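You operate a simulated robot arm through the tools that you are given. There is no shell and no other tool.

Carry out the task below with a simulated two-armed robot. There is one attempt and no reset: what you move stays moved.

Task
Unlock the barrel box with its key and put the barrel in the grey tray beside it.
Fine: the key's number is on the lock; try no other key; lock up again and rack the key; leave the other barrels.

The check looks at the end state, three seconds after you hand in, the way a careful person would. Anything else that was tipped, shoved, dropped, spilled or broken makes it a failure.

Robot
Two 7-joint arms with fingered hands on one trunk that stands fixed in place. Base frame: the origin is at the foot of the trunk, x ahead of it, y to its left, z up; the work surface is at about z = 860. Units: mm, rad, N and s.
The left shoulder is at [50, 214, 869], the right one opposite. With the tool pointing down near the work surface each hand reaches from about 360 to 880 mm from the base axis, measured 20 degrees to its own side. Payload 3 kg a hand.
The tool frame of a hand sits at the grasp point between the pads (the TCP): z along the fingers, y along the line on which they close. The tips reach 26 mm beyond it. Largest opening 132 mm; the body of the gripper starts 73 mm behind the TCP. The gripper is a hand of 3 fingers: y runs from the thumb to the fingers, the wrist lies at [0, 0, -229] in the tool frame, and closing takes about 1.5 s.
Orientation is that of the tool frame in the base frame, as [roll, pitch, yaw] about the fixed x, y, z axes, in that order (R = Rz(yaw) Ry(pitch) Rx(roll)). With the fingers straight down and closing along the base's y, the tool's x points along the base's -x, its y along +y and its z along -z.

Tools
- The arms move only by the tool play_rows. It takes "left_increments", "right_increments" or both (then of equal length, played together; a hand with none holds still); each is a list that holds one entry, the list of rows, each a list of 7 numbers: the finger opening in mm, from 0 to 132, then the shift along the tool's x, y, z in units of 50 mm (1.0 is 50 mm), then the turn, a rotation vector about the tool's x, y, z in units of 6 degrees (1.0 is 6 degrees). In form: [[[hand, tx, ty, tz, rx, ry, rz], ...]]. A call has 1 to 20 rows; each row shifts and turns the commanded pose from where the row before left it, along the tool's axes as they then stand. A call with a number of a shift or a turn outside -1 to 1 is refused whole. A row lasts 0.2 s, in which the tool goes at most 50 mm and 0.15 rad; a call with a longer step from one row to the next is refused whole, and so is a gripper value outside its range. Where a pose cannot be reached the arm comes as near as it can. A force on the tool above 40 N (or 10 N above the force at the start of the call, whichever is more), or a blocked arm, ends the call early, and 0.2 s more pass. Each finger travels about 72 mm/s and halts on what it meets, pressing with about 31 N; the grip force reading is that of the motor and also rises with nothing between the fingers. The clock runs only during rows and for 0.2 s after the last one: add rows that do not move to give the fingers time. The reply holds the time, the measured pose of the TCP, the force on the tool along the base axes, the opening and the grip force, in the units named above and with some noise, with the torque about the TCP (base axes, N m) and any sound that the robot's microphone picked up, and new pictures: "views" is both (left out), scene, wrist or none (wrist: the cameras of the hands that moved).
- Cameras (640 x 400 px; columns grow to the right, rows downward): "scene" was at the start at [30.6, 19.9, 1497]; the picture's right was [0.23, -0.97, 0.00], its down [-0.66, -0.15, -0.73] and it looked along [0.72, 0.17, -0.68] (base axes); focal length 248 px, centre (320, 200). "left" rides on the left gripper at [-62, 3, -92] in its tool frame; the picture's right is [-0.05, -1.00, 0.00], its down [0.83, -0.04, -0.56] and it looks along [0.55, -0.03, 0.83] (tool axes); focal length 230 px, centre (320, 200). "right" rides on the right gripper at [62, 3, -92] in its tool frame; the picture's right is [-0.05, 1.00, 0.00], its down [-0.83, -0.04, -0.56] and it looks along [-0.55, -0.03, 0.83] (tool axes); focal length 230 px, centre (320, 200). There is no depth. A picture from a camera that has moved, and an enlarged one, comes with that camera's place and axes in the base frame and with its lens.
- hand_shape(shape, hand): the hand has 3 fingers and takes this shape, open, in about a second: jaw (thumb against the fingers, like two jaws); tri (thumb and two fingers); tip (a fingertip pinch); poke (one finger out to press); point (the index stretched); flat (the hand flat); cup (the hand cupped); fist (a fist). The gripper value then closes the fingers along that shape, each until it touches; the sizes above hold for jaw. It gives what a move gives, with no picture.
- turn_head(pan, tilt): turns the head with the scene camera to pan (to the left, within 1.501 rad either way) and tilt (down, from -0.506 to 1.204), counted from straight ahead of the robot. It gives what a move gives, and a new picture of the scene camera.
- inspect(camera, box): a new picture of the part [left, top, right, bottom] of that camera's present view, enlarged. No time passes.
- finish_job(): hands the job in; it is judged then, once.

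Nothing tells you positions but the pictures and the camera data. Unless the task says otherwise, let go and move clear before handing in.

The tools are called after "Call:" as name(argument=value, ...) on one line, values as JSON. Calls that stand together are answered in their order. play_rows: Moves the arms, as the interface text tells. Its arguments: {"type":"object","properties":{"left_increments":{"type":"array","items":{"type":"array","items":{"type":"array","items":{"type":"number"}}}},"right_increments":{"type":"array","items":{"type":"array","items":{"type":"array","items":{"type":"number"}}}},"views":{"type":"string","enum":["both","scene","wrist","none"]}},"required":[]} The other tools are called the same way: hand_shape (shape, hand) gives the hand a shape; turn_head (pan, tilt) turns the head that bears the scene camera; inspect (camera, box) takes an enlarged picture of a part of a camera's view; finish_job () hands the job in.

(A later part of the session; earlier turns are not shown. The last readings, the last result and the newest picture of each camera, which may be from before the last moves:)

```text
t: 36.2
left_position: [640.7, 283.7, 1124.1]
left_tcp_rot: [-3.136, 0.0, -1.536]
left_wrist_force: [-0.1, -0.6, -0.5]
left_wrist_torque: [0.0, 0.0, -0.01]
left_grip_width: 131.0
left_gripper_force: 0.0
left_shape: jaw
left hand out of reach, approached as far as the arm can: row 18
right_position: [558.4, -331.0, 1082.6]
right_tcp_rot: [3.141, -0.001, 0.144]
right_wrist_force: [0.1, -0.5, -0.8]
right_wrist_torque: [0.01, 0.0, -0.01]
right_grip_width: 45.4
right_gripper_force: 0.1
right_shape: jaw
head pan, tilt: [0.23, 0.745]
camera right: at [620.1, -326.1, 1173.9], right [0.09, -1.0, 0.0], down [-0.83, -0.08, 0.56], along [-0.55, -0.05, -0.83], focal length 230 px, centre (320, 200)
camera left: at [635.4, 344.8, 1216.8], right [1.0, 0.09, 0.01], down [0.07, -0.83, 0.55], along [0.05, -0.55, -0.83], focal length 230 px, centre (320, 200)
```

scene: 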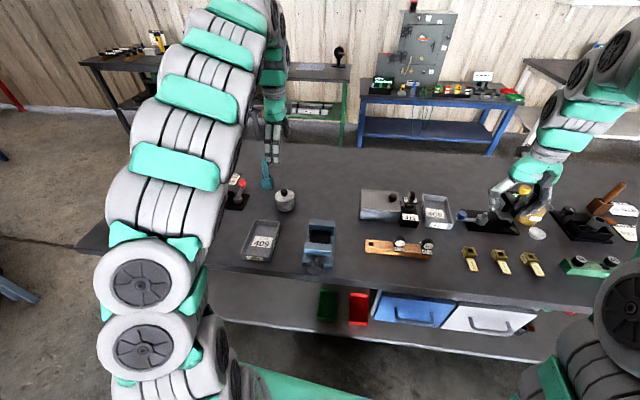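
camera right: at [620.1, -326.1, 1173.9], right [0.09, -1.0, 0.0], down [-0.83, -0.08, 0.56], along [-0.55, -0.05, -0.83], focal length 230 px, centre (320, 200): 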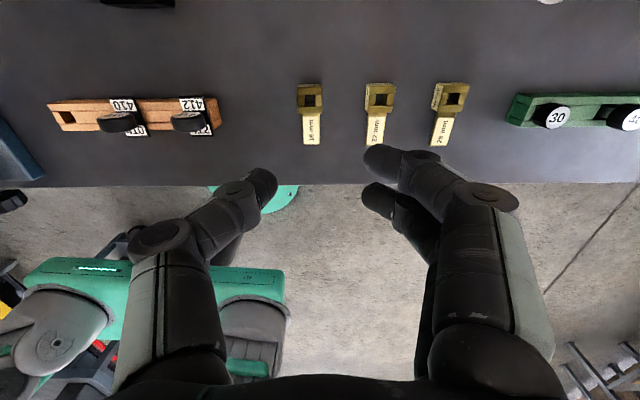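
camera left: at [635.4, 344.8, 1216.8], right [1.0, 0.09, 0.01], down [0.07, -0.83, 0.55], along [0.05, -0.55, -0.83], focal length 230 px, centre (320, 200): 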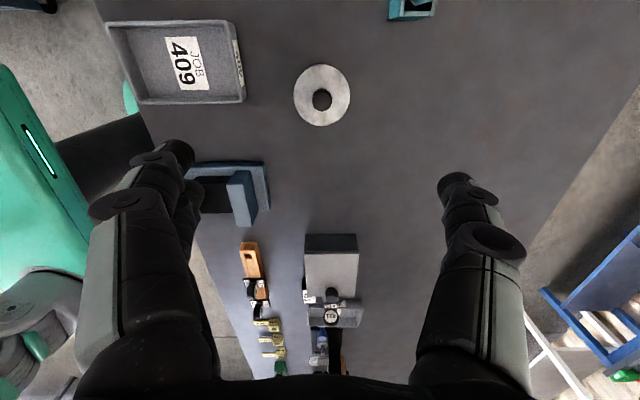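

The left hand is near its turning limit this way. I'll turn it the other way round, to a yaw of about +1.68, which also closes along x and keeps the camera above the hand when the lid swings up.

Call:
play_rows(left_increments=[[[100, 0, 0, 0, 0, 0, 1], [100, 0, 0, 0, 0, 0, 1], [100, 0, 0, 0, 0, 0, 1], [100, 0, 0, 0, 0, 0, 1], [100, 0, 0, 0, 0, 0, 1], [100, 0, 0, 0, 0, 0, 1], [100, 0, 0, 0, 0, 0, 1], [100, 0, 0, 0, 0, 0, 1], [100, 0, 0, 0, 0, 0, 1], [100, 0, 0, 0, 0, 0, 1], [100, 0, 0, 0, 0, 0, 1], [100, 0, 0, 0, 0, 0, 1], [100, 0, 0, 0, 0, 0, 1], [100, 0, 0, 0, 0, 0, 1], [100, 0, 0, 0, 0, 0, 1], [100, 0, 0, 0, 0, 0, 1], [100, 0, 0, 0, 0, 0, 1], [100, 0, 0, 0, 0, 0, 1], [100, 0, 0, 0, 0, 0, 1], [100, 0, 0, 0, 0, 0, 1]]], views="none")

Call:
play_rows(left_increments=[[[100, 0, 0, 0, 0, 0, 1], [100, 0, 0, 0, 0, 0, 1], [100, 0, 0, 0, 0, 0, 1], [100, 0, 0, 0, 0, 0, 1], [100, 0, 0, 0, 0, 0, 1], [100, 0, 0, 0, 0, 0, 1], [100, 0, 0, 0, 0, 0, 1], [100, 0, 0, 0, 0, 0, 1], [100, 0, 0, 0, 0, 0, 1], [100, 0, 0, 0, 0, 0, 0.6], [100, 0, 0, 0, 0, 0, 0]]], views="both")

```text
t: 40.4
left_position: [639.5, 281.8, 1121.8]
left_tcp_rot: [3.137, 0.003, 2.649]
left_wrist_force: [-0.9, 0.7, 0.1]
left_wrist_torque: [0.01, 0.02, 0.0]
left_grip_width: 100.2
left_gripper_force: 0.0
left_shape: jaw
right_position: [558.8, -332.0, 1082.1]
right_tcp_rot: [-3.141, 0.0, 0.145]
right_wrist_force: [-0.1, -0.5, -1.0]
right_wrist_torque: [-0.02, -0.02, 0.02]
right_grip_width: 45.6
right_gripper_force: 0.1
right_shape: jaw
head pan, tilt: [0.23, 0.745]
```

```text
t: 42.8
left_position: [641.0, 282.3, 1123.5]
left_tcp_rot: [3.137, 0.0, 1.646]
left_wrist_force: [0.6, 0.6, -0.4]
left_wrist_torque: [-0.01, 0.0, 0.0]
left_grip_width: 100.4
left_gripper_force: 0.0
left_shape: jaw
right_position: [558.7, -331.3, 1081.1]
right_tcp_rot: [-3.14, 0.002, 0.143]
right_wrist_force: [-0.6, -0.6, -0.2]
right_wrist_torque: [0.0, 0.02, 0.01]
right_grip_width: 45.8
right_gripper_force: 0.1
right_shape: jaw
head pan, tilt: [0.23, 0.745]
camera left: at [648.3, 222.1, 1215.8], right [-0.99, -0.13, 0.0], down [-0.11, 0.82, 0.56], along [-0.07, 0.55, -0.83], focal length 230 px, centre (320, 200)
```

scene: 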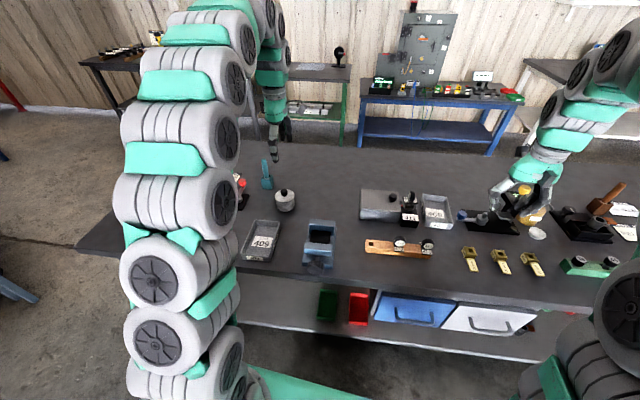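
left: 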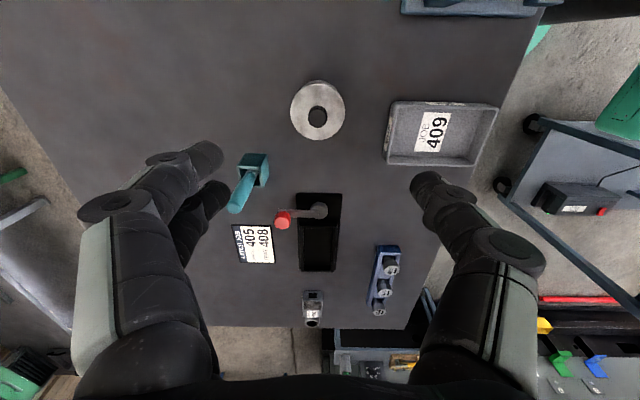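

Now I move the left hand over the box, staying high, until it is above the lid knob.

Call:
play_rows(left_increments=[[[80, -0.59, 0.034, 0.1, 0, 0, 0], [80, -0.59, 0.034, 0.1, 0, 0, 0], [80, -0.59, 0.034, 0.1, 0, 0, 0], [80, -0.59, 0.034, 0.1, 0, 0, 0], [80, -0.59, 0.034, 0.1, 0, 0, 0], [80, -0.59, 0.034, 0.1, 0, 0, 0], [80, -0.59, 0.034, 0.1, 0, 0, 0], [80, -0.59, 0.034, 0.1, 0, 0, 0], [80, -0.59, 0.034, 0.1, 0, 0, 0], [80, -0.59, 0.034, 0.1, 0, 0, 0], [80, -0.59, 0.034, 0.1, 0, 0, 0], [80, -0.59, 0.034, 0.1, 0, 0, 0], [80, 0, 0, 0, 0, 0, 0]]], views="both")

Call:
inspect(camera="left", box=[200, 60, 440, 210])

Call:
inspect(camera="scene", box=[340, 150, 440, 230])

```text
t: 45.6
left_position: [690.2, -69.2, 1063.5]
left_tcp_rot: [3.136, 0.0, 1.646]
left_wrist_force: [-0.7, 0.8, -0.5]
left_wrist_torque: [0.0, -0.02, -0.02]
left_grip_width: 80.4
left_gripper_force: 0.2
left_shape: jaw
right_position: [558.8, -332.5, 1082.0]
right_tcp_rot: [-3.141, 0.0, 0.145]
right_wrist_force: [0.3, -0.2, 0.1]
right_wrist_torque: [0.0, 0.02, -0.06]
right_grip_width: 45.5
right_gripper_force: 0.1
right_shape: jaw
head pan, tilt: [0.23, 0.745]
camera left: at [697.3, -129.0, 1156.5], right [-0.99, -0.13, -0.01], down [-0.11, 0.82, 0.56], along [-0.07, 0.55, -0.83], focal length 230 px, centre (320, 200)
```

scene: 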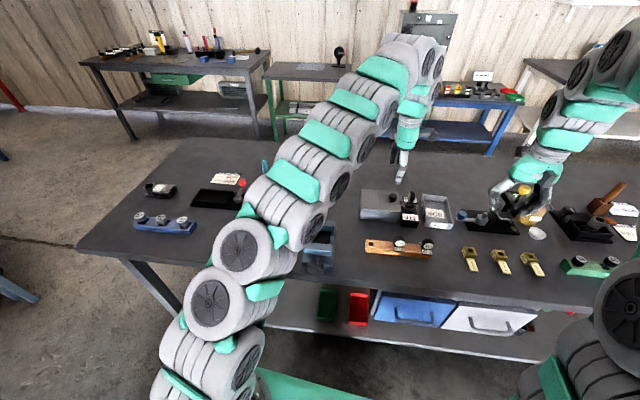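
left: 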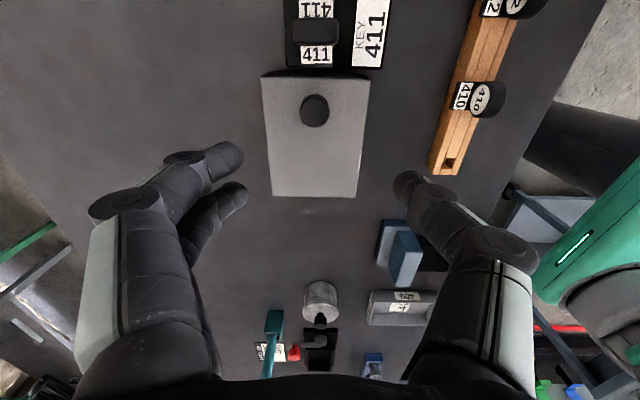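

```text
2.67 times, centred on (320, 135) of left
camera zoom: at [697.3, -129.0, 1156.5], right [-0.99, -0.13, -0.01], down [-0.11, 0.82, 0.56], along [-0.07, 0.55, -0.83], focal length 614 px, centre (320, 373)
```

zoom: 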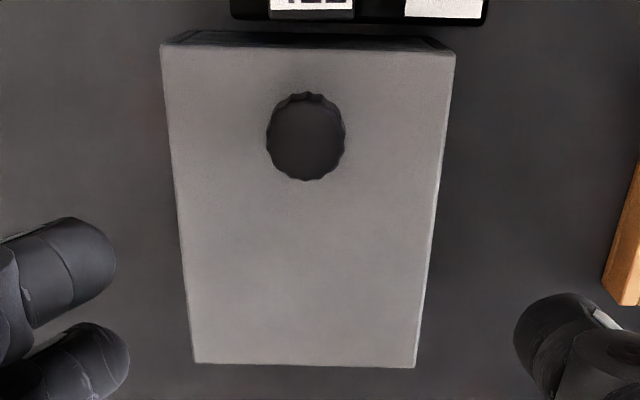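

```text
5.00 times, centred on (390, 190) of scene
camera zoom: at [30.6, 19.9, 1497.0], right [0.23, -0.97, 0.0], down [-0.66, -0.15, -0.73], along [0.72, 0.17, -0.68], focal length 1240 px, centre (-30, 250)
```

zoom: 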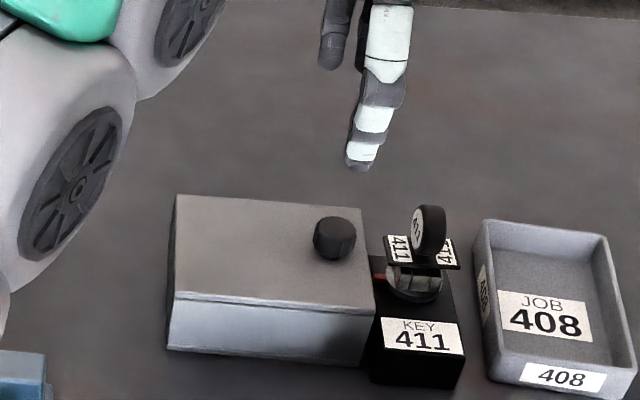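

From this view the knob is at about (696, -80) and the box edges are clear; the left edge is about 106 mm from the knob. I'll centre over the knob and come part way down.

Call:
play_rows(left_increments=[[[60, -0.115, 0.055, 0.2, 0, 0, 0], [60, -0.115, 0.055, 0.2, 0, 0, 0], [60, 0, 0, 0.3, 0, 0, 0], [60, 0, 0, 0.3, 0, 0, 0], [60, 0, 0, 0.3, 0, 0, 0], [60, 0, 0, 0, 0, 0, 0]]], views="both")

Call:
inspect(camera="left", box=[240, 100, 400, 200])

Call:
inspect(camera="scene", box=[360, 165, 424, 205])

```text
t: 47.0
left_position: [694.3, -79.8, 997.9]
left_tcp_rot: [3.137, 0.0, 1.646]
left_wrist_force: [-0.6, -0.5, 0.3]
left_wrist_torque: [0.02, 0.0, 0.0]
left_grip_width: 60.5
left_gripper_force: 0.1
left_shape: jaw
right_position: [558.6, -332.1, 1082.1]
right_tcp_rot: [-3.141, 0.0, 0.144]
right_wrist_force: [0.1, 0.2, 0.3]
right_wrist_torque: [0.02, 0.02, 0.0]
right_grip_width: 45.6
right_gripper_force: 0.1
right_shape: jaw
head pan, tilt: [0.23, 0.745]
camera left: at [701.5, -139.4, 1090.7], right [-0.99, -0.13, -0.01], down [-0.11, 0.82, 0.56], along [-0.07, 0.55, -0.83], focal length 230 px, centre (320, 200)
```

scene: 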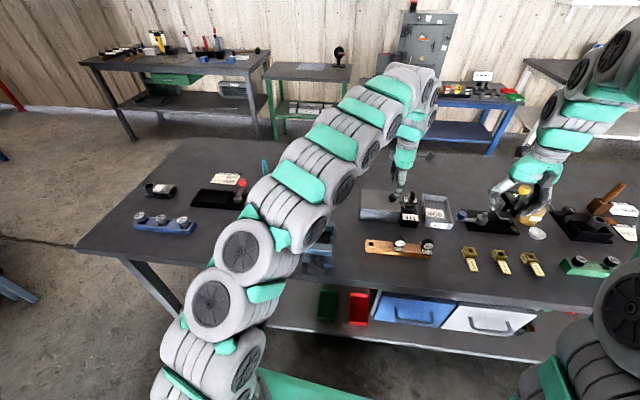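
left: 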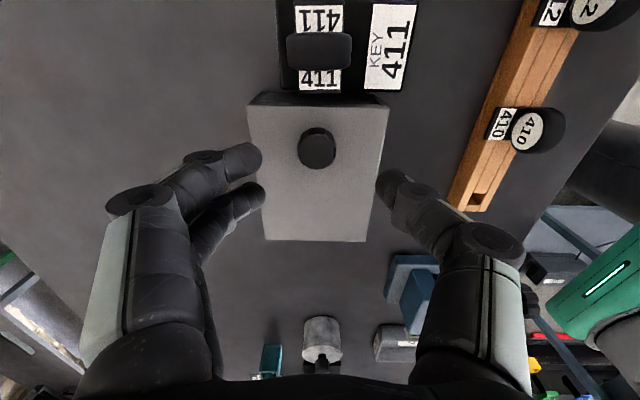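

```text
4.00 times, centred on (320, 150) of left
camera zoom: at [701.5, -139.4, 1090.7], right [-0.99, -0.13, -0.01], down [-0.11, 0.82, 0.56], along [-0.07, 0.55, -0.83], focal length 920 px, centre (320, 400)
```

zoom: 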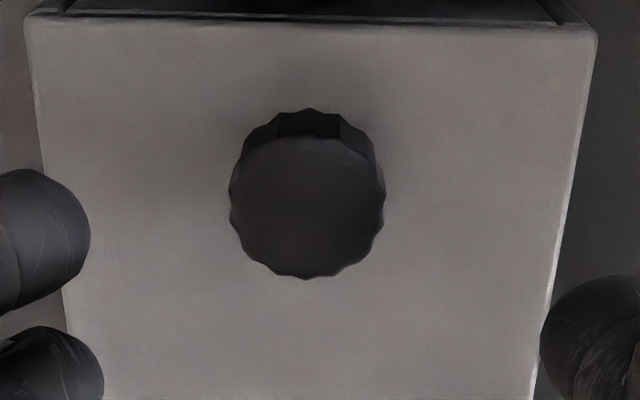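

```text
10.00 times, centred on (392, 185) of scene
camera zoom: at [30.6, 19.9, 1497.0], right [0.23, -0.97, 0.0], down [-0.66, -0.15, -0.73], along [0.72, 0.17, -0.68], focal length 2480 px, centre (-400, 350)
```

zoom: 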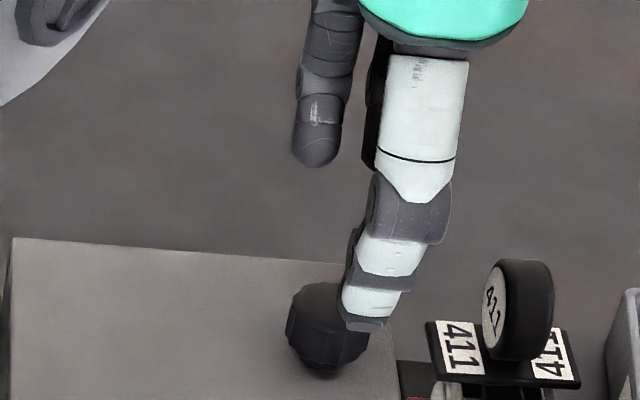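

The knob is centred to within about 2 mm. I'll make the correction and lower so the fingertips stay a few mm above the lid.

Call:
play_rows(left_increments=[[[56, -0.035, 0.04, 0.2, 0, 0, 0], [56, 0, 0, 0.25, 0, 0, 0], [56, 0, 0, 0.25, 0, 0, 0], [56, 0, 0, 0.2, 0, 0, 0], [56, 0, 0, 0.06, 0, 0, 0], [56, 0, 0, 0, 0, 0, 0]]], views="both")

Call:
inspect(camera="left", box=[240, 120, 400, 220])

Call:
inspect(camera="scene", box=[360, 175, 424, 215])

```text
t: 48.4
left_position: [697.5, -82.2, 951.6]
left_tcp_rot: [3.137, 0.001, 1.646]
left_wrist_force: [0.0, 0.3, -0.7]
left_wrist_torque: [0.0, 0.02, 0.0]
left_grip_width: 56.6
left_gripper_force: 0.0
left_shape: jaw
right_position: [559.6, -331.3, 1082.4]
right_tcp_rot: [3.141, -0.001, 0.141]
right_wrist_force: [-0.3, -0.1, -0.3]
right_wrist_torque: [0.01, 0.06, 0.0]
right_grip_width: 45.7
right_gripper_force: 0.0
right_shape: jaw
head pan, tilt: [0.23, 0.745]
camera left: at [704.5, -143.0, 1043.2], right [-0.99, -0.13, 0.0], down [-0.11, 0.82, 0.56], along [-0.07, 0.55, -0.83], focal length 230 px, centre (320, 200)
```

scene: 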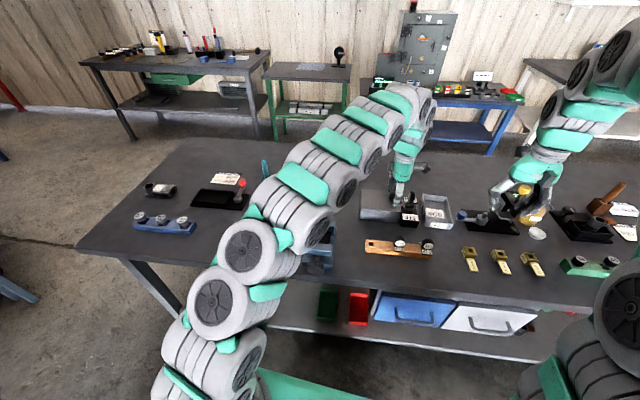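
left: 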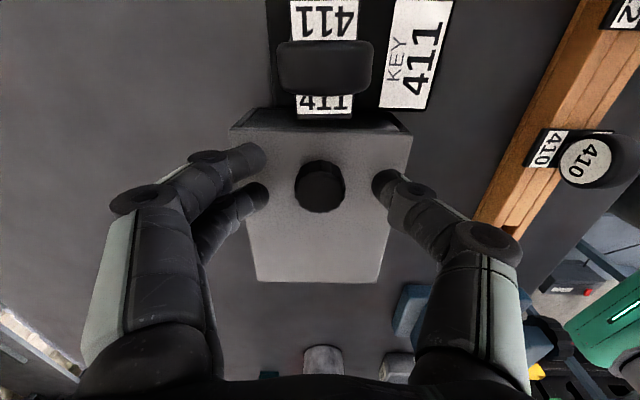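

```text
4.00 times, centred on (320, 170) of left
camera zoom: at [704.5, -143.0, 1043.2], right [-0.99, -0.13, 0.0], down [-0.11, 0.82, 0.56], along [-0.07, 0.55, -0.83], focal length 920 px, centre (320, 320)
```

zoom: 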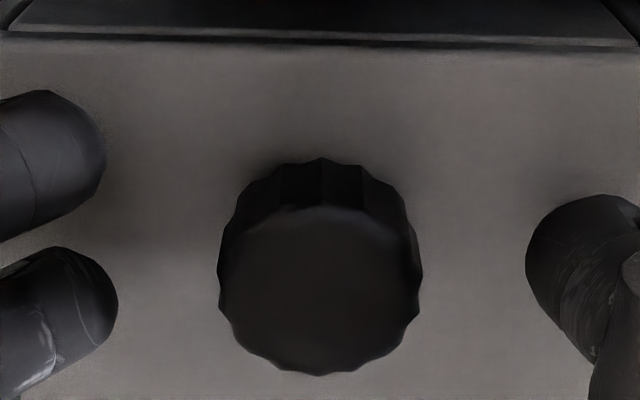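

```text
10.00 times, centred on (392, 195) of scene
camera zoom: at [30.6, 19.9, 1497.0], right [0.23, -0.97, 0.0], down [-0.66, -0.15, -0.73], along [0.72, 0.17, -0.68], focal length 2480 px, centre (-400, 250)
```

zoom: 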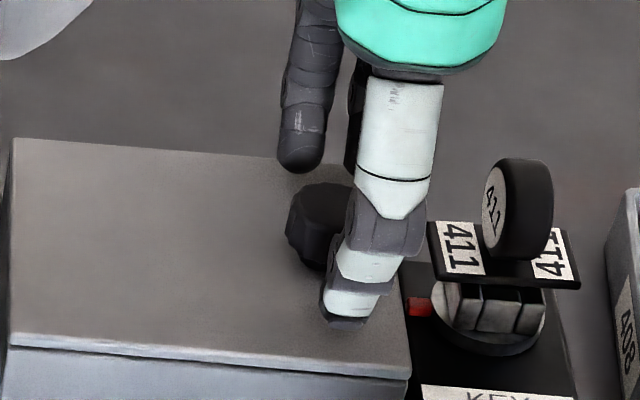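

It's well centred on the knob. Closing the left hand on it.

Call:
play_rows(left_increments=[[[45, 0, 0, 0.04, 0, 0, 0], [30, 0, 0, 0, 0, 0, 0], [18, 0, 0, 0, 0, 0, 0], [10, 0, 0, 0, 0, 0, 0], [10, 0, 0, 0, 0, 0, 0], [10, 0, 0, 0, 0, 0, 0]]], views="wrist")

Call:
inspect(camera="left", box=[240, 120, 400, 220])

```text
t: 49.8
left_position: [697.4, -81.7, 946.7]
left_tcp_rot: [3.138, -0.002, 1.645]
left_wrist_force: [-1.2, -1.5, -4.3]
left_wrist_torque: [-0.02, 0.0, 0.06]
left_grip_width: 16.9
left_gripper_force: 31.7
left_shape: jaw
right_position: [560.0, -333.0, 1082.5]
right_tcp_rot: [3.141, -0.001, 0.142]
right_wrist_force: [-0.2, -0.4, 0.2]
right_wrist_torque: [-0.01, 0.0, 0.01]
right_grip_width: 45.5
right_gripper_force: 0.0
right_shape: jaw
head pan, tilt: [0.23, 0.745]
camera left: at [704.2, -142.3, 1040.3], right [-0.99, -0.13, 0.0], down [-0.11, 0.82, 0.56], along [-0.07, 0.55, -0.83], focal length 230 px, centre (320, 200)
```

left: 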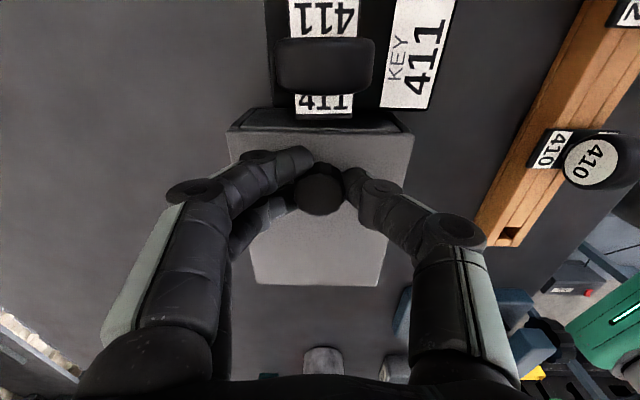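

```text
4.00 times, centred on (320, 170) of left
camera zoom: at [704.2, -142.3, 1040.3], right [-0.99, -0.13, 0.0], down [-0.11, 0.82, 0.56], along [-0.07, 0.55, -0.83], focal length 920 px, centre (320, 320)
```

zoom: 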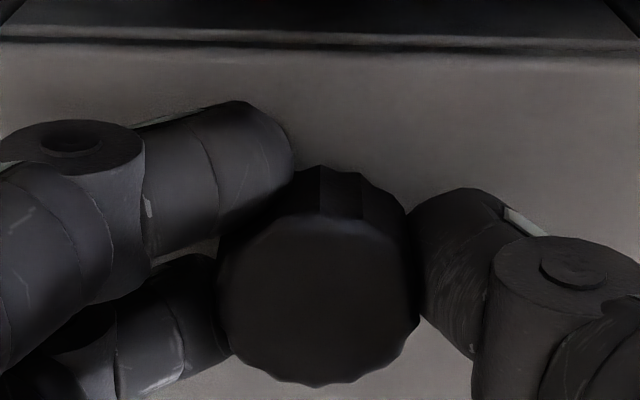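

The knob is held. I'll lift just 5 mm to see whether the lid comes up.

Call:
play_rows(left_increments=[[[10, 0, 0, -0.06, 0, 0, 0], [10, 0, 0, -0.06, 0, 0, 0], [10, 0, 0, 0, 0, 0, 0]]], views="both")

Call:
inspect(camera="scene", box=[345, 180, 425, 230])

```text
t: 50.6
left_position: [696.7, -81.9, 953.4]
left_tcp_rot: [3.139, -0.001, 1.645]
left_wrist_force: [0.1, -1.4, -38.3]
left_wrist_torque: [-0.07, 0.0, 0.04]
left_grip_width: 13.7
left_gripper_force: 30.7
left_shape: jaw
right_position: [560.0, -332.8, 1082.5]
right_tcp_rot: [-3.141, 0.0, 0.143]
right_wrist_force: [0.9, 0.0, -0.1]
right_wrist_torque: [-0.03, 0.02, -0.02]
right_grip_width: 45.6
right_gripper_force: 0.0
right_shape: jaw
head pan, tilt: [0.23, 0.745]
camera left: at [704.2, -141.8, 1045.4], right [-0.99, -0.13, 0.0], down [-0.11, 0.82, 0.56], along [-0.07, 0.55, -0.83], focal length 230 px, centre (320, 200)
```

scene: 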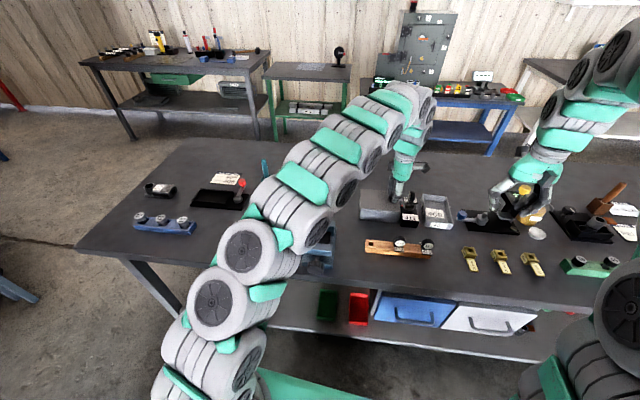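
left: 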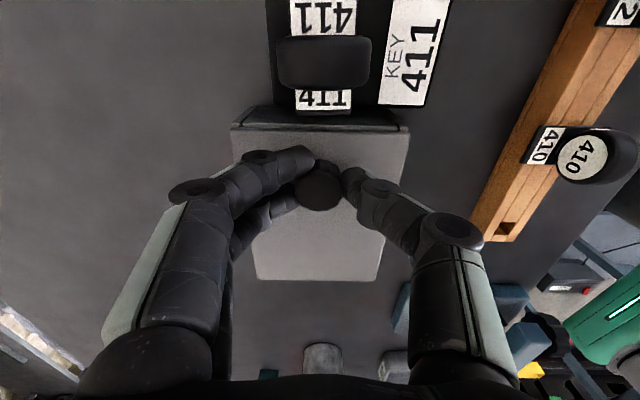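

```text
8.00 times, centred on (385, 205) of scene
camera zoom: at [31.1, 19.8, 1497.0], right [0.23, -0.97, 0.0], down [-0.66, -0.15, -0.73], along [0.72, 0.17, -0.68], focal length 1984 px, centre (-200, 160)
```

zoom: 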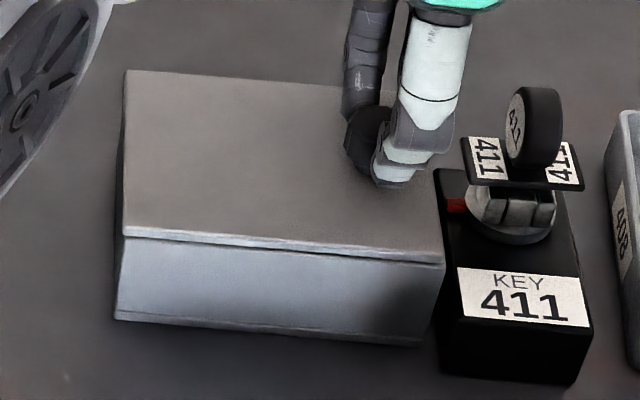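

The lid did not lift: the pull reached 38 N. I'll lower back down and test gently whether the lid slides instead.

Call:
play_rows(left_increments=[[[10, 0, 0, 0.06, 0, 0, 0], [10, 0, 0, 0.05, 0, 0, 0], [10, 0, 0, 0, 0, 0, 0]]], views="none")

Call:
play_rows(left_increments=[[[10, 0.08, 0, 0, 0, 0, 0], [10, 0, 0, 0, 0, 0, 0]]], views="scene")

Call:
inspect(camera="scene", box=[345, 180, 425, 230])

```text
t: 51.4
left_position: [696.5, -81.9, 950.3]
left_tcp_rot: [3.133, 0.004, 1.647]
left_wrist_force: [-5.5, -1.9, 7.6]
left_wrist_torque: [0.0, 0.17, 0.05]
left_grip_width: 15.2
left_gripper_force: 31.1
left_shape: jaw
right_position: [558.9, -332.2, 1082.1]
right_tcp_rot: [3.141, -0.001, 0.144]
right_wrist_force: [1.1, 0.2, 0.2]
right_wrist_torque: [0.0, 0.0, -0.03]
right_grip_width: 45.6
right_gripper_force: 0.0
right_shape: jaw
head pan, tilt: [0.23, 0.745]
```

```text
t: 52.0
left_position: [698.4, -77.6, 947.6]
left_tcp_rot: [3.134, 0.0, 1.646]
left_wrist_force: [-4.4, -1.4, 22.0]
left_wrist_torque: [0.0, 0.19, 0.05]
left_grip_width: 17.0
left_gripper_force: 31.4
left_shape: jaw
right_position: [557.5, -332.1, 1082.4]
right_tcp_rot: [-3.141, 0.0, 0.142]
right_wrist_force: [0.4, 0.1, -0.3]
right_wrist_torque: [0.01, -0.04, 0.02]
right_grip_width: 45.7
right_gripper_force: 0.1
right_shape: jaw
head pan, tilt: [0.23, 0.745]
```

scene: 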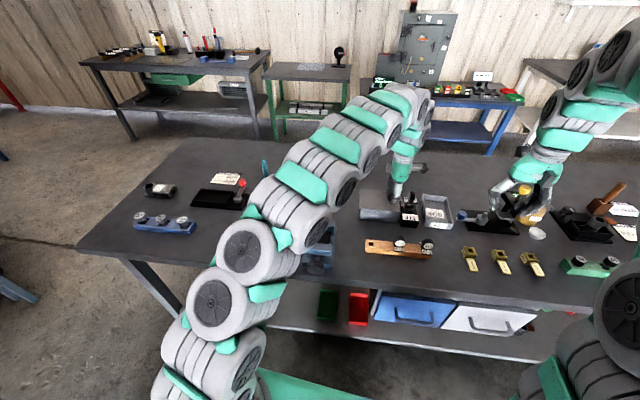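

```text
8.00 times, centred on (385, 205) of scene
camera zoom: at [30.2, 19.9, 1497.1], right [0.23, -0.97, 0.0], down [-0.66, -0.15, -0.74], along [0.72, 0.17, -0.68], focal length 1984 px, centre (-200, 160)
```

zoom: 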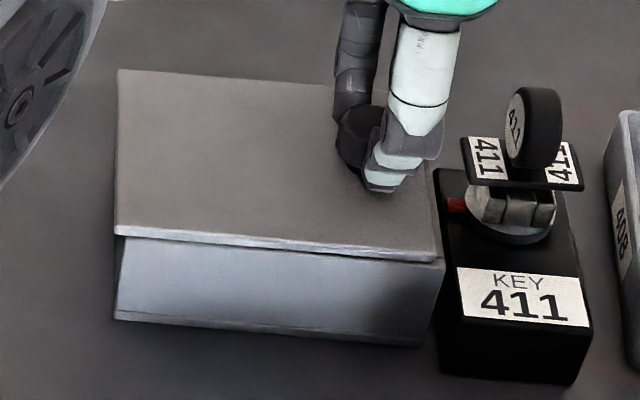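

The lid slides to the left (+y): the front view shows it shifted about 4 mm. I'll relieve the downward pressure and slide it further along the box.

Call:
play_rows(left_increments=[[[10, 0, 0, -0.04, 0, 0, 0], [10, 0.1, -0.002, 0, 0, 0, 0], [10, 0.1, -0.002, 0, 0, 0, 0], [10, 0.1, -0.002, 0, 0, 0, 0], [10, 0.1, -0.002, 0, 0, 0, 0], [10, 0, 0, 0, 0, 0, 0]]], views="scene")

Call:
inspect(camera="scene", box=[345, 180, 425, 230])

```text
t: 53.4
left_position: [694.7, -56.5, 949.3]
left_tcp_rot: [3.136, -0.003, 1.646]
left_wrist_force: [0.4, -0.3, -0.6]
left_wrist_torque: [-0.01, 0.0, 0.07]
left_grip_width: 16.7
left_gripper_force: 31.4
left_shape: jaw
right_position: [558.6, -330.8, 1082.3]
right_tcp_rot: [-3.142, 0.0, 0.142]
right_wrist_force: [0.0, 0.1, -0.4]
right_wrist_torque: [0.03, -0.03, -0.01]
right_grip_width: 45.6
right_gripper_force: 0.0
right_shape: jaw
head pan, tilt: [0.23, 0.745]
```

scene: 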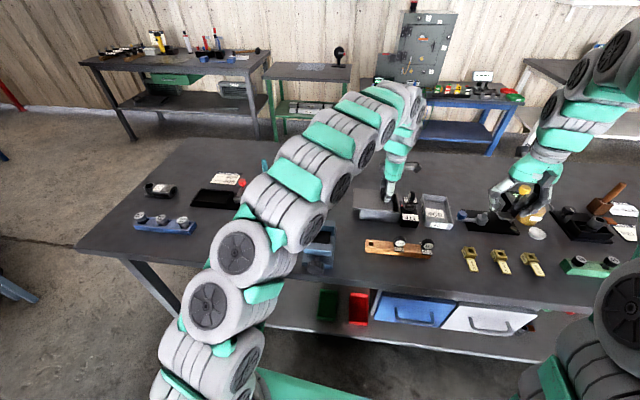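

```text
8.00 times, centred on (385, 205) of scene
camera zoom: at [30.6, 19.9, 1497.0], right [0.23, -0.97, 0.0], down [-0.66, -0.15, -0.73], along [0.72, 0.17, -0.68], focal length 1984 px, centre (-200, 160)
```

zoom: 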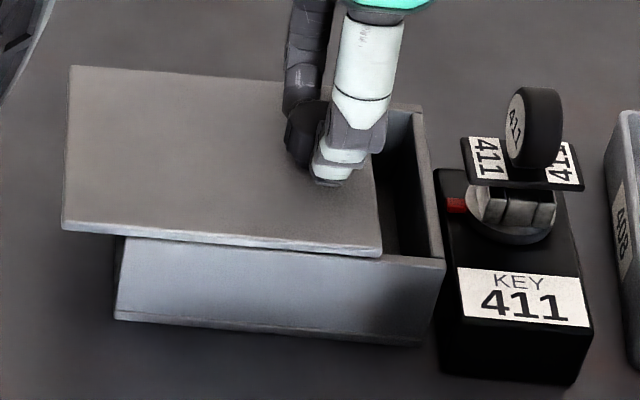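

It slides freely and the box is opening. I'll keep sliding left.

Call:
play_rows(left_increments=[[[10, 0.15, -0.003, 0, 0, 0, 0], [10, 0.15, -0.003, 0, 0, 0, 0], [10, 0.15, -0.003, 0, 0, 0, 0], [10, 0.15, -0.003, 0, 0, 0, 0], [10, 0.15, -0.003, 0, 0, 0, 0], [10, 0, 0, 0, 0, 0, 0]]], views="scene")

Call:
inspect(camera="scene", box=[335, 175, 425, 230])

```text
t: 54.8
left_position: [692.0, -21.1, 950.4]
left_tcp_rot: [3.137, -0.001, 1.645]
left_wrist_force: [-4.9, -0.2, -5.5]
left_wrist_torque: [0.01, 0.08, 0.03]
left_grip_width: 16.9
left_gripper_force: 31.5
left_shape: jaw
right_position: [560.0, -331.6, 1081.4]
right_tcp_rot: [-3.141, 0.001, 0.143]
right_wrist_force: [-0.1, -0.6, 0.4]
right_wrist_torque: [0.0, 0.01, -0.01]
right_grip_width: 45.5
right_gripper_force: 0.0
right_shape: jaw
head pan, tilt: [0.23, 0.745]
```

scene: 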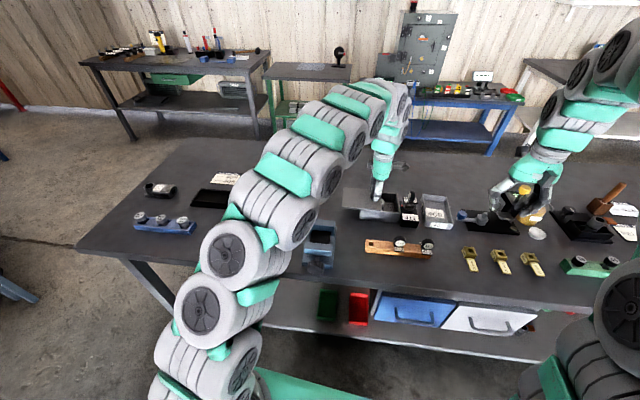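

```text
7.11 times, centred on (380, 202) of scene
camera zoom: at [30.6, 19.9, 1497.0], right [0.23, -0.97, 0.0], down [-0.66, -0.15, -0.73], along [0.72, 0.17, -0.68], focal length 1764 px, centre (-107, 182)
```

zoom: 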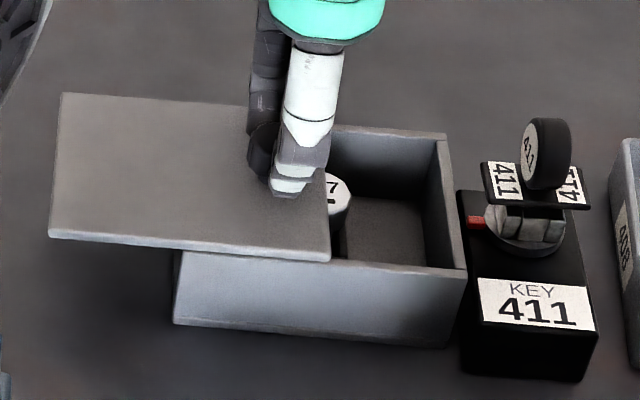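

A barrel with a number on top is showing inside. I'll slide the lid further to clear it.

Call:
play_rows(left_increments=[[[10, 0.15, -0.004, 0, 0, 0, 0], [10, 0.15, -0.004, 0, 0, 0, 0], [10, 0.15, -0.004, 0, 0, 0, 0], [10, 0.15, -0.004, 0, 0, 0, 0], [10, 0, 0, 0, 0, 0, 0]]], views="scene")

Call:
inspect(camera="scene", box=[335, 175, 425, 230])

```text
t: 56.0
left_position: [687.1, 7.7, 951.2]
left_tcp_rot: [3.137, -0.001, 1.646]
left_wrist_force: [-0.6, -0.8, -11.1]
left_wrist_torque: [-0.03, -0.02, -0.01]
left_grip_width: 16.6
left_gripper_force: 30.7
left_shape: jaw
right_position: [558.5, -331.5, 1081.7]
right_tcp_rot: [-3.14, 0.0, 0.143]
right_wrist_force: [-0.3, 0.1, -0.3]
right_wrist_torque: [-0.04, -0.01, -0.01]
right_grip_width: 45.9
right_gripper_force: 0.1
right_shape: jaw
head pan, tilt: [0.23, 0.745]
```

scene: 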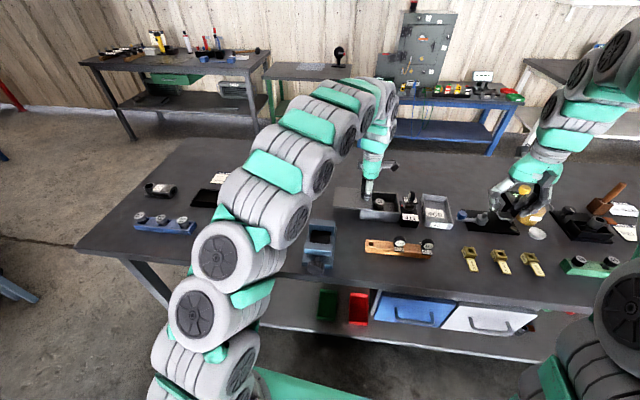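

```text
7.11 times, centred on (380, 202) of scene
camera zoom: at [30.7, 19.9, 1497.0], right [0.23, -0.97, 0.0], down [-0.66, -0.15, -0.73], along [0.72, 0.17, -0.68], focal length 1764 px, centre (-107, 182)
```

zoom: 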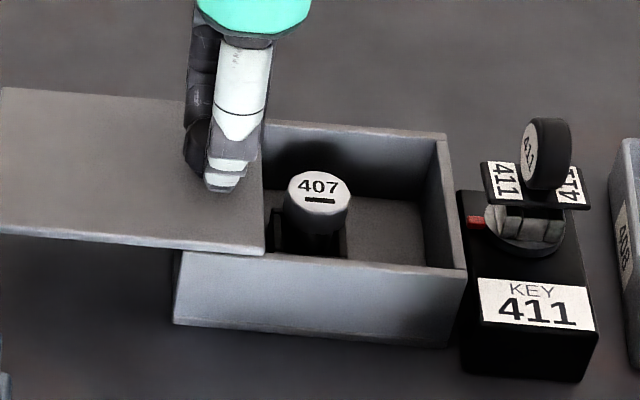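

Barrel 407 stands in a holder inside the box. I'll slide a bit more for hand clearance and ease the upward pull.

Call:
play_rows(left_increments=[[[10, 0.1, -0.003, 0.03, 0, 0, 0], [10, 0.1, -0.003, 0, 0, 0, 0], [10, 0.1, -0.003, 0, 0, 0, 0], [10, 0.1, -0.003, 0, 0, 0, 0], [10, 0, 0, 0, 0, 0, 0]]], views="both")

Call:
inspect(camera="scene", box=[325, 175, 425, 235])

```text
t: 57.0
left_position: [685.5, 21.5, 949.8]
left_tcp_rot: [3.134, 0.008, 1.64]
left_wrist_force: [3.7, -22.2, 6.6]
left_wrist_torque: [-0.33, -0.06, 0.07]
left_grip_width: 17.1
left_gripper_force: 30.7
left_shape: jaw
right_position: [557.5, -331.5, 1082.1]
right_tcp_rot: [-3.141, 0.0, 0.143]
right_wrist_force: [-0.3, 0.8, -0.6]
right_wrist_torque: [0.01, 0.0, 0.04]
right_grip_width: 45.5
right_gripper_force: 0.1
right_shape: jaw
head pan, tilt: [0.23, 0.745]
stopped in row 5 (left hand): the force on the tool passed its limit at 43 N (the readings are from after the stop); the commanded pose is now the measured one
camera left: at [692.9, -37.9, 1043.0], right [-0.99, -0.12, -0.01], down [-0.11, 0.83, 0.55], along [-0.06, 0.54, -0.84], focal length 230 px, centre (320, 200)
```

scene: 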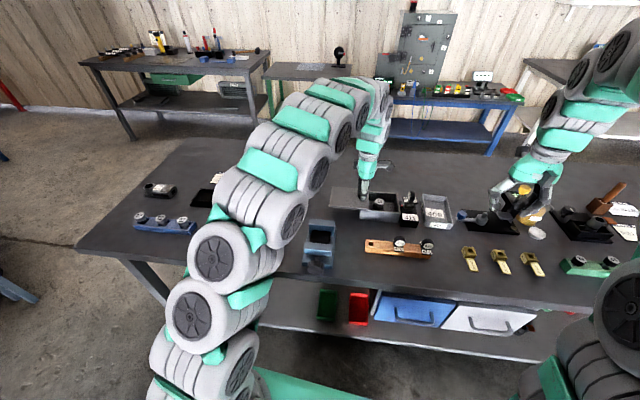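
left: 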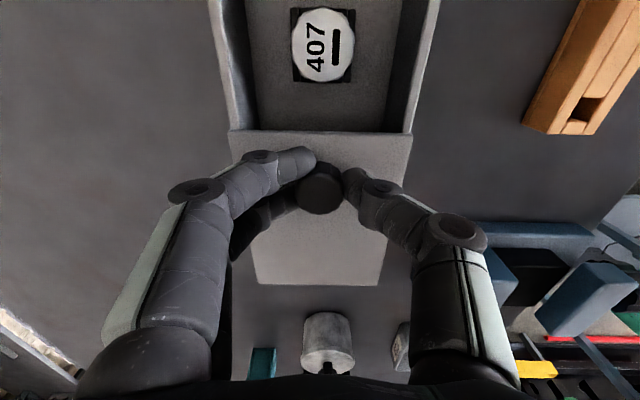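

```text
6.40 times, centred on (375, 205) of scene
camera zoom: at [30.6, 19.6, 1497.1], right [0.23, -0.97, 0.0], down [-0.66, -0.15, -0.73], along [0.72, 0.17, -0.68], focal length 1588 px, centre (-32, 168)
```

zoom: 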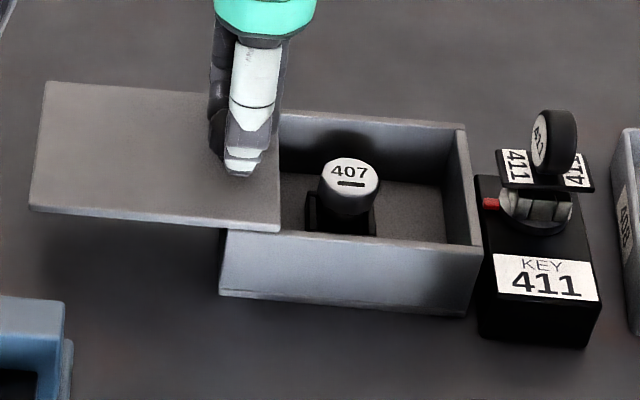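

The lid has reached its end stop, with the box about 105 mm open. I'll ease back slightly, let go of the knob and lift clear.

Call:
play_rows(left_increments=[[[10, -0.06, 0, 0, 0, 0, 0], [10, 0, 0, 0, 0, 0, 0], [28, 0, 0, 0, 0, 0, 0], [42, 0, 0, 0, 0, 0, 0], [56, 0, 0, 0, 0, 0, 0], [56, 0, 0, 0, 0, 0, 0]]], views="both")

Call:
inspect(camera="left", box=[200, 0, 440, 150])

Call:
inspect(camera="scene", box=[325, 175, 425, 235])

```text
t: 58.4
left_position: [685.1, 22.3, 948.7]
left_tcp_rot: [3.135, 0.005, 1.644]
left_wrist_force: [0.4, 0.1, -0.2]
left_wrist_torque: [0.0, -0.03, -0.03]
left_grip_width: 55.4
left_gripper_force: 0.1
left_shape: jaw
right_position: [558.7, -332.4, 1082.7]
right_tcp_rot: [3.14, 0.0, 0.144]
right_wrist_force: [-0.1, -0.3, -0.4]
right_wrist_torque: [0.01, 0.01, 0.02]
right_grip_width: 45.6
right_gripper_force: 0.1
right_shape: jaw
head pan, tilt: [0.23, 0.745]
camera left: at [693.1, -37.1, 1042.2], right [-0.99, -0.12, -0.01], down [-0.11, 0.83, 0.55], along [-0.06, 0.55, -0.83], focal length 230 px, centre (320, 200)
```

scene: 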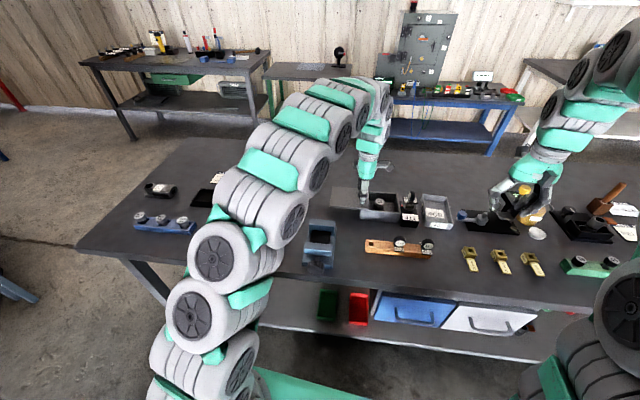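
left: 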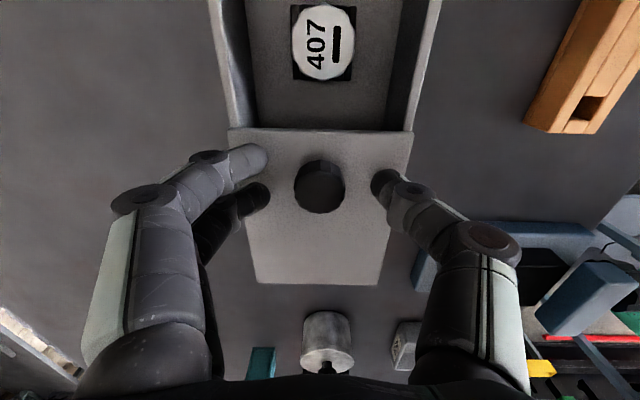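

```text
2.67 times, centred on (320, 75) of left
camera zoom: at [693.1, -37.1, 1042.2], right [-0.99, -0.12, -0.01], down [-0.11, 0.83, 0.55], along [-0.06, 0.55, -0.83], focal length 614 px, centre (320, 533)
```

zoom: 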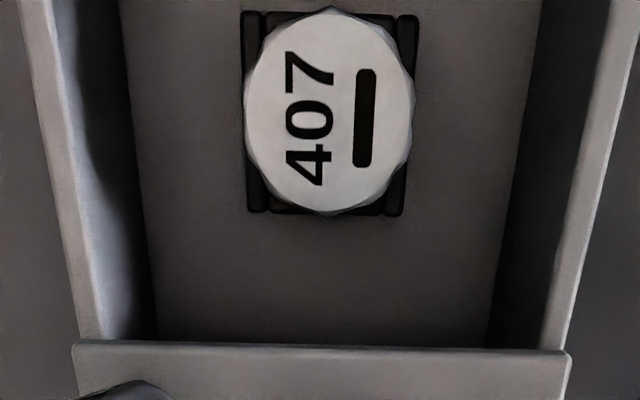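

```text
6.40 times, centred on (375, 205) of scene
camera zoom: at [30.6, 19.9, 1497.0], right [0.23, -0.97, 0.0], down [-0.66, -0.16, -0.73], along [0.72, 0.17, -0.68], focal length 1588 px, centre (-32, 168)
```

zoom: 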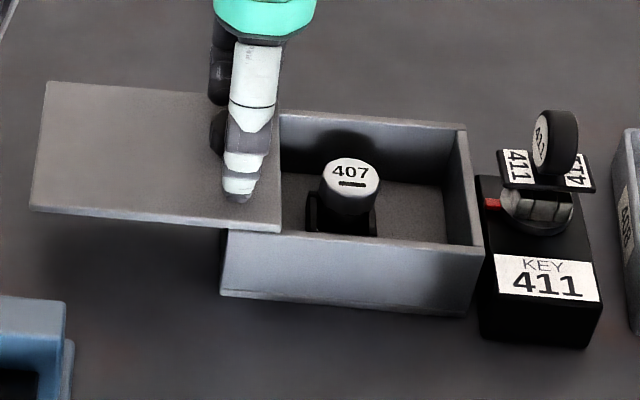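

Barrel 407 is at about (691, -38), with its top at z = 911. I'll lift the left hand away to the left and turn the right hand back to close along x.

Call:
play_rows(left_increments=[[[56, 0, 0, -0.4, 0, 0, 0], [56, 0, 0, -0.4, 0, 0, 0], [56, 0, 0, -0.5, 0, 0, 0], [56, 0, 0, -0.5, 0, 0, 0], [56, 0, 0, -0.5, 0, 0, 0], [56, 0.5, 0, 0, 0, 0, 0], [56, 0.5, 0, 0, 0, 0, 0], [56, 0.5, 0, 0, 0, 0, 0], [56, 0.5, 0, 0, 0, 0, 0], [56, 0.5, 0, 0, 0, 0, 0], [56, 0.5, 0, 0, 0, 0, 0], [56, 0.5, 0, 0, 0, 0, 0], [56, 0.5, 0, 0, 0, 0, 0], [56, 0.5, 0, 0, 0, 0, 0], [56, 0.5, 0, 0, 0, 0, 0], [56, 0, 0, 0, 0, 0, 0]]], right_increments=[[[80, 0, 0, 0, 0, 0, -1], [80, 0, 0, 0, 0, 0, -1], [80, 0, 0, 0, 0, 0, -1], [80, 0, 0, 0, 0, 0, -1], [80, 0, 0, 0, 0, 0, -1], [80, 0, 0, 0, 0, 0, -1], [80, 0, 0, 0, 0, 0, -1], [80, 0, 0, 0, 0, 0, -1], [80, 0, 0, 0, 0, 0, -1], [80, 0, 0, 0, 0, 0, -1], [80, 0, 0, 0, 0, 0, -1], [80, 0, 0, 0, 0, 0, -1], [80, 0, 0, 0, 0, 0, -1], [80, 0, 0, 0, 0, 0, -1], [80, 0, 0, 0, 0, 0, -0.45], [80, 0, 0, 0, 0, 0, 0]]], views="both")

Call:
inspect(camera="scene", box=[325, 175, 455, 245])

Call:
inspect(camera="scene", box=[365, 190, 397, 210])

```text
t: 61.8
left_position: [665.3, 269.8, 1060.5]
left_tcp_rot: [3.136, 0.006, 1.644]
left_wrist_force: [0.3, -1.0, -0.3]
left_wrist_torque: [0.01, -0.02, -0.02]
left_grip_width: 55.6
left_gripper_force: 0.0
left_shape: jaw
right_position: [558.4, -332.7, 1081.3]
right_tcp_rot: [3.141, 0.002, 1.659]
right_wrist_force: [-0.5, -0.4, 0.4]
right_wrist_torque: [0.01, -0.01, -0.02]
right_grip_width: 79.4
right_gripper_force: 0.0
right_shape: jaw
head pan, tilt: [0.23, 0.745]
camera right: at [557.0, -271.0, 1173.8], right [1.0, 0.03, 0.0], down [0.03, -0.83, 0.56], along [0.02, -0.55, -0.83], focal length 230 px, centre (320, 200)
camera left: at [673.4, 209.3, 1153.8], right [-0.99, -0.12, -0.01], down [-0.11, 0.83, 0.55], along [-0.06, 0.55, -0.84], focal length 230 px, centre (320, 200)
```

scene: 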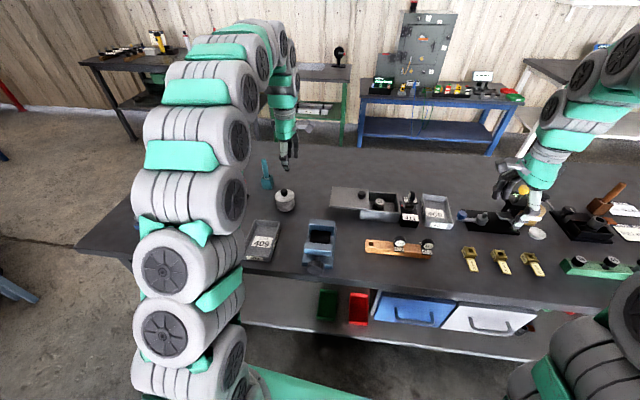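
right: 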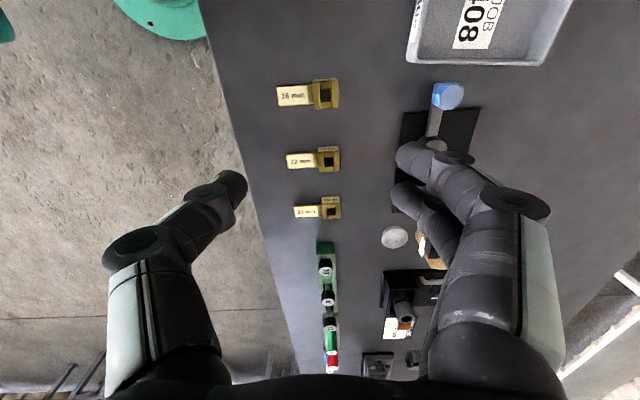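
left: 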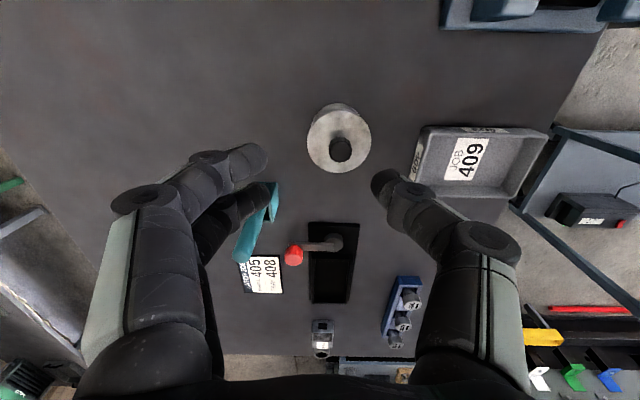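

```text
4.92 times, centred on (390, 210) of scene
camera zoom: at [30.6, 19.9, 1497.0], right [0.23, -0.97, 0.0], down [-0.66, -0.15, -0.73], along [0.72, 0.17, -0.68], focal length 1221 px, centre (-25, 151)
```

zoom: 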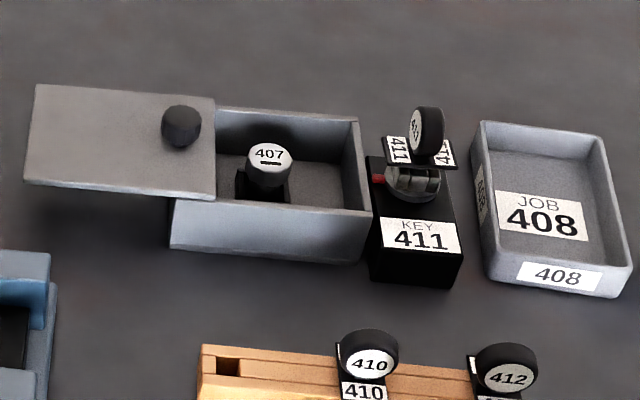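

```text
16.00 times, centred on (381, 200) of scene
camera zoom: at [30.6, 19.9, 1497.0], right [0.23, -0.97, 0.0], down [-0.66, -0.15, -0.73], along [0.72, 0.17, -0.68], focal length 3969 px, centre (-656, 200)
```

zoom: 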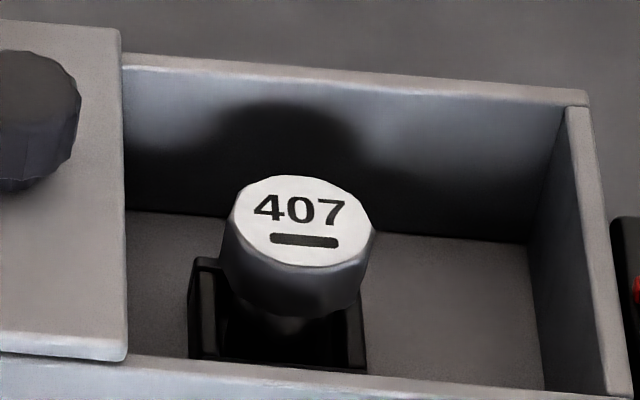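

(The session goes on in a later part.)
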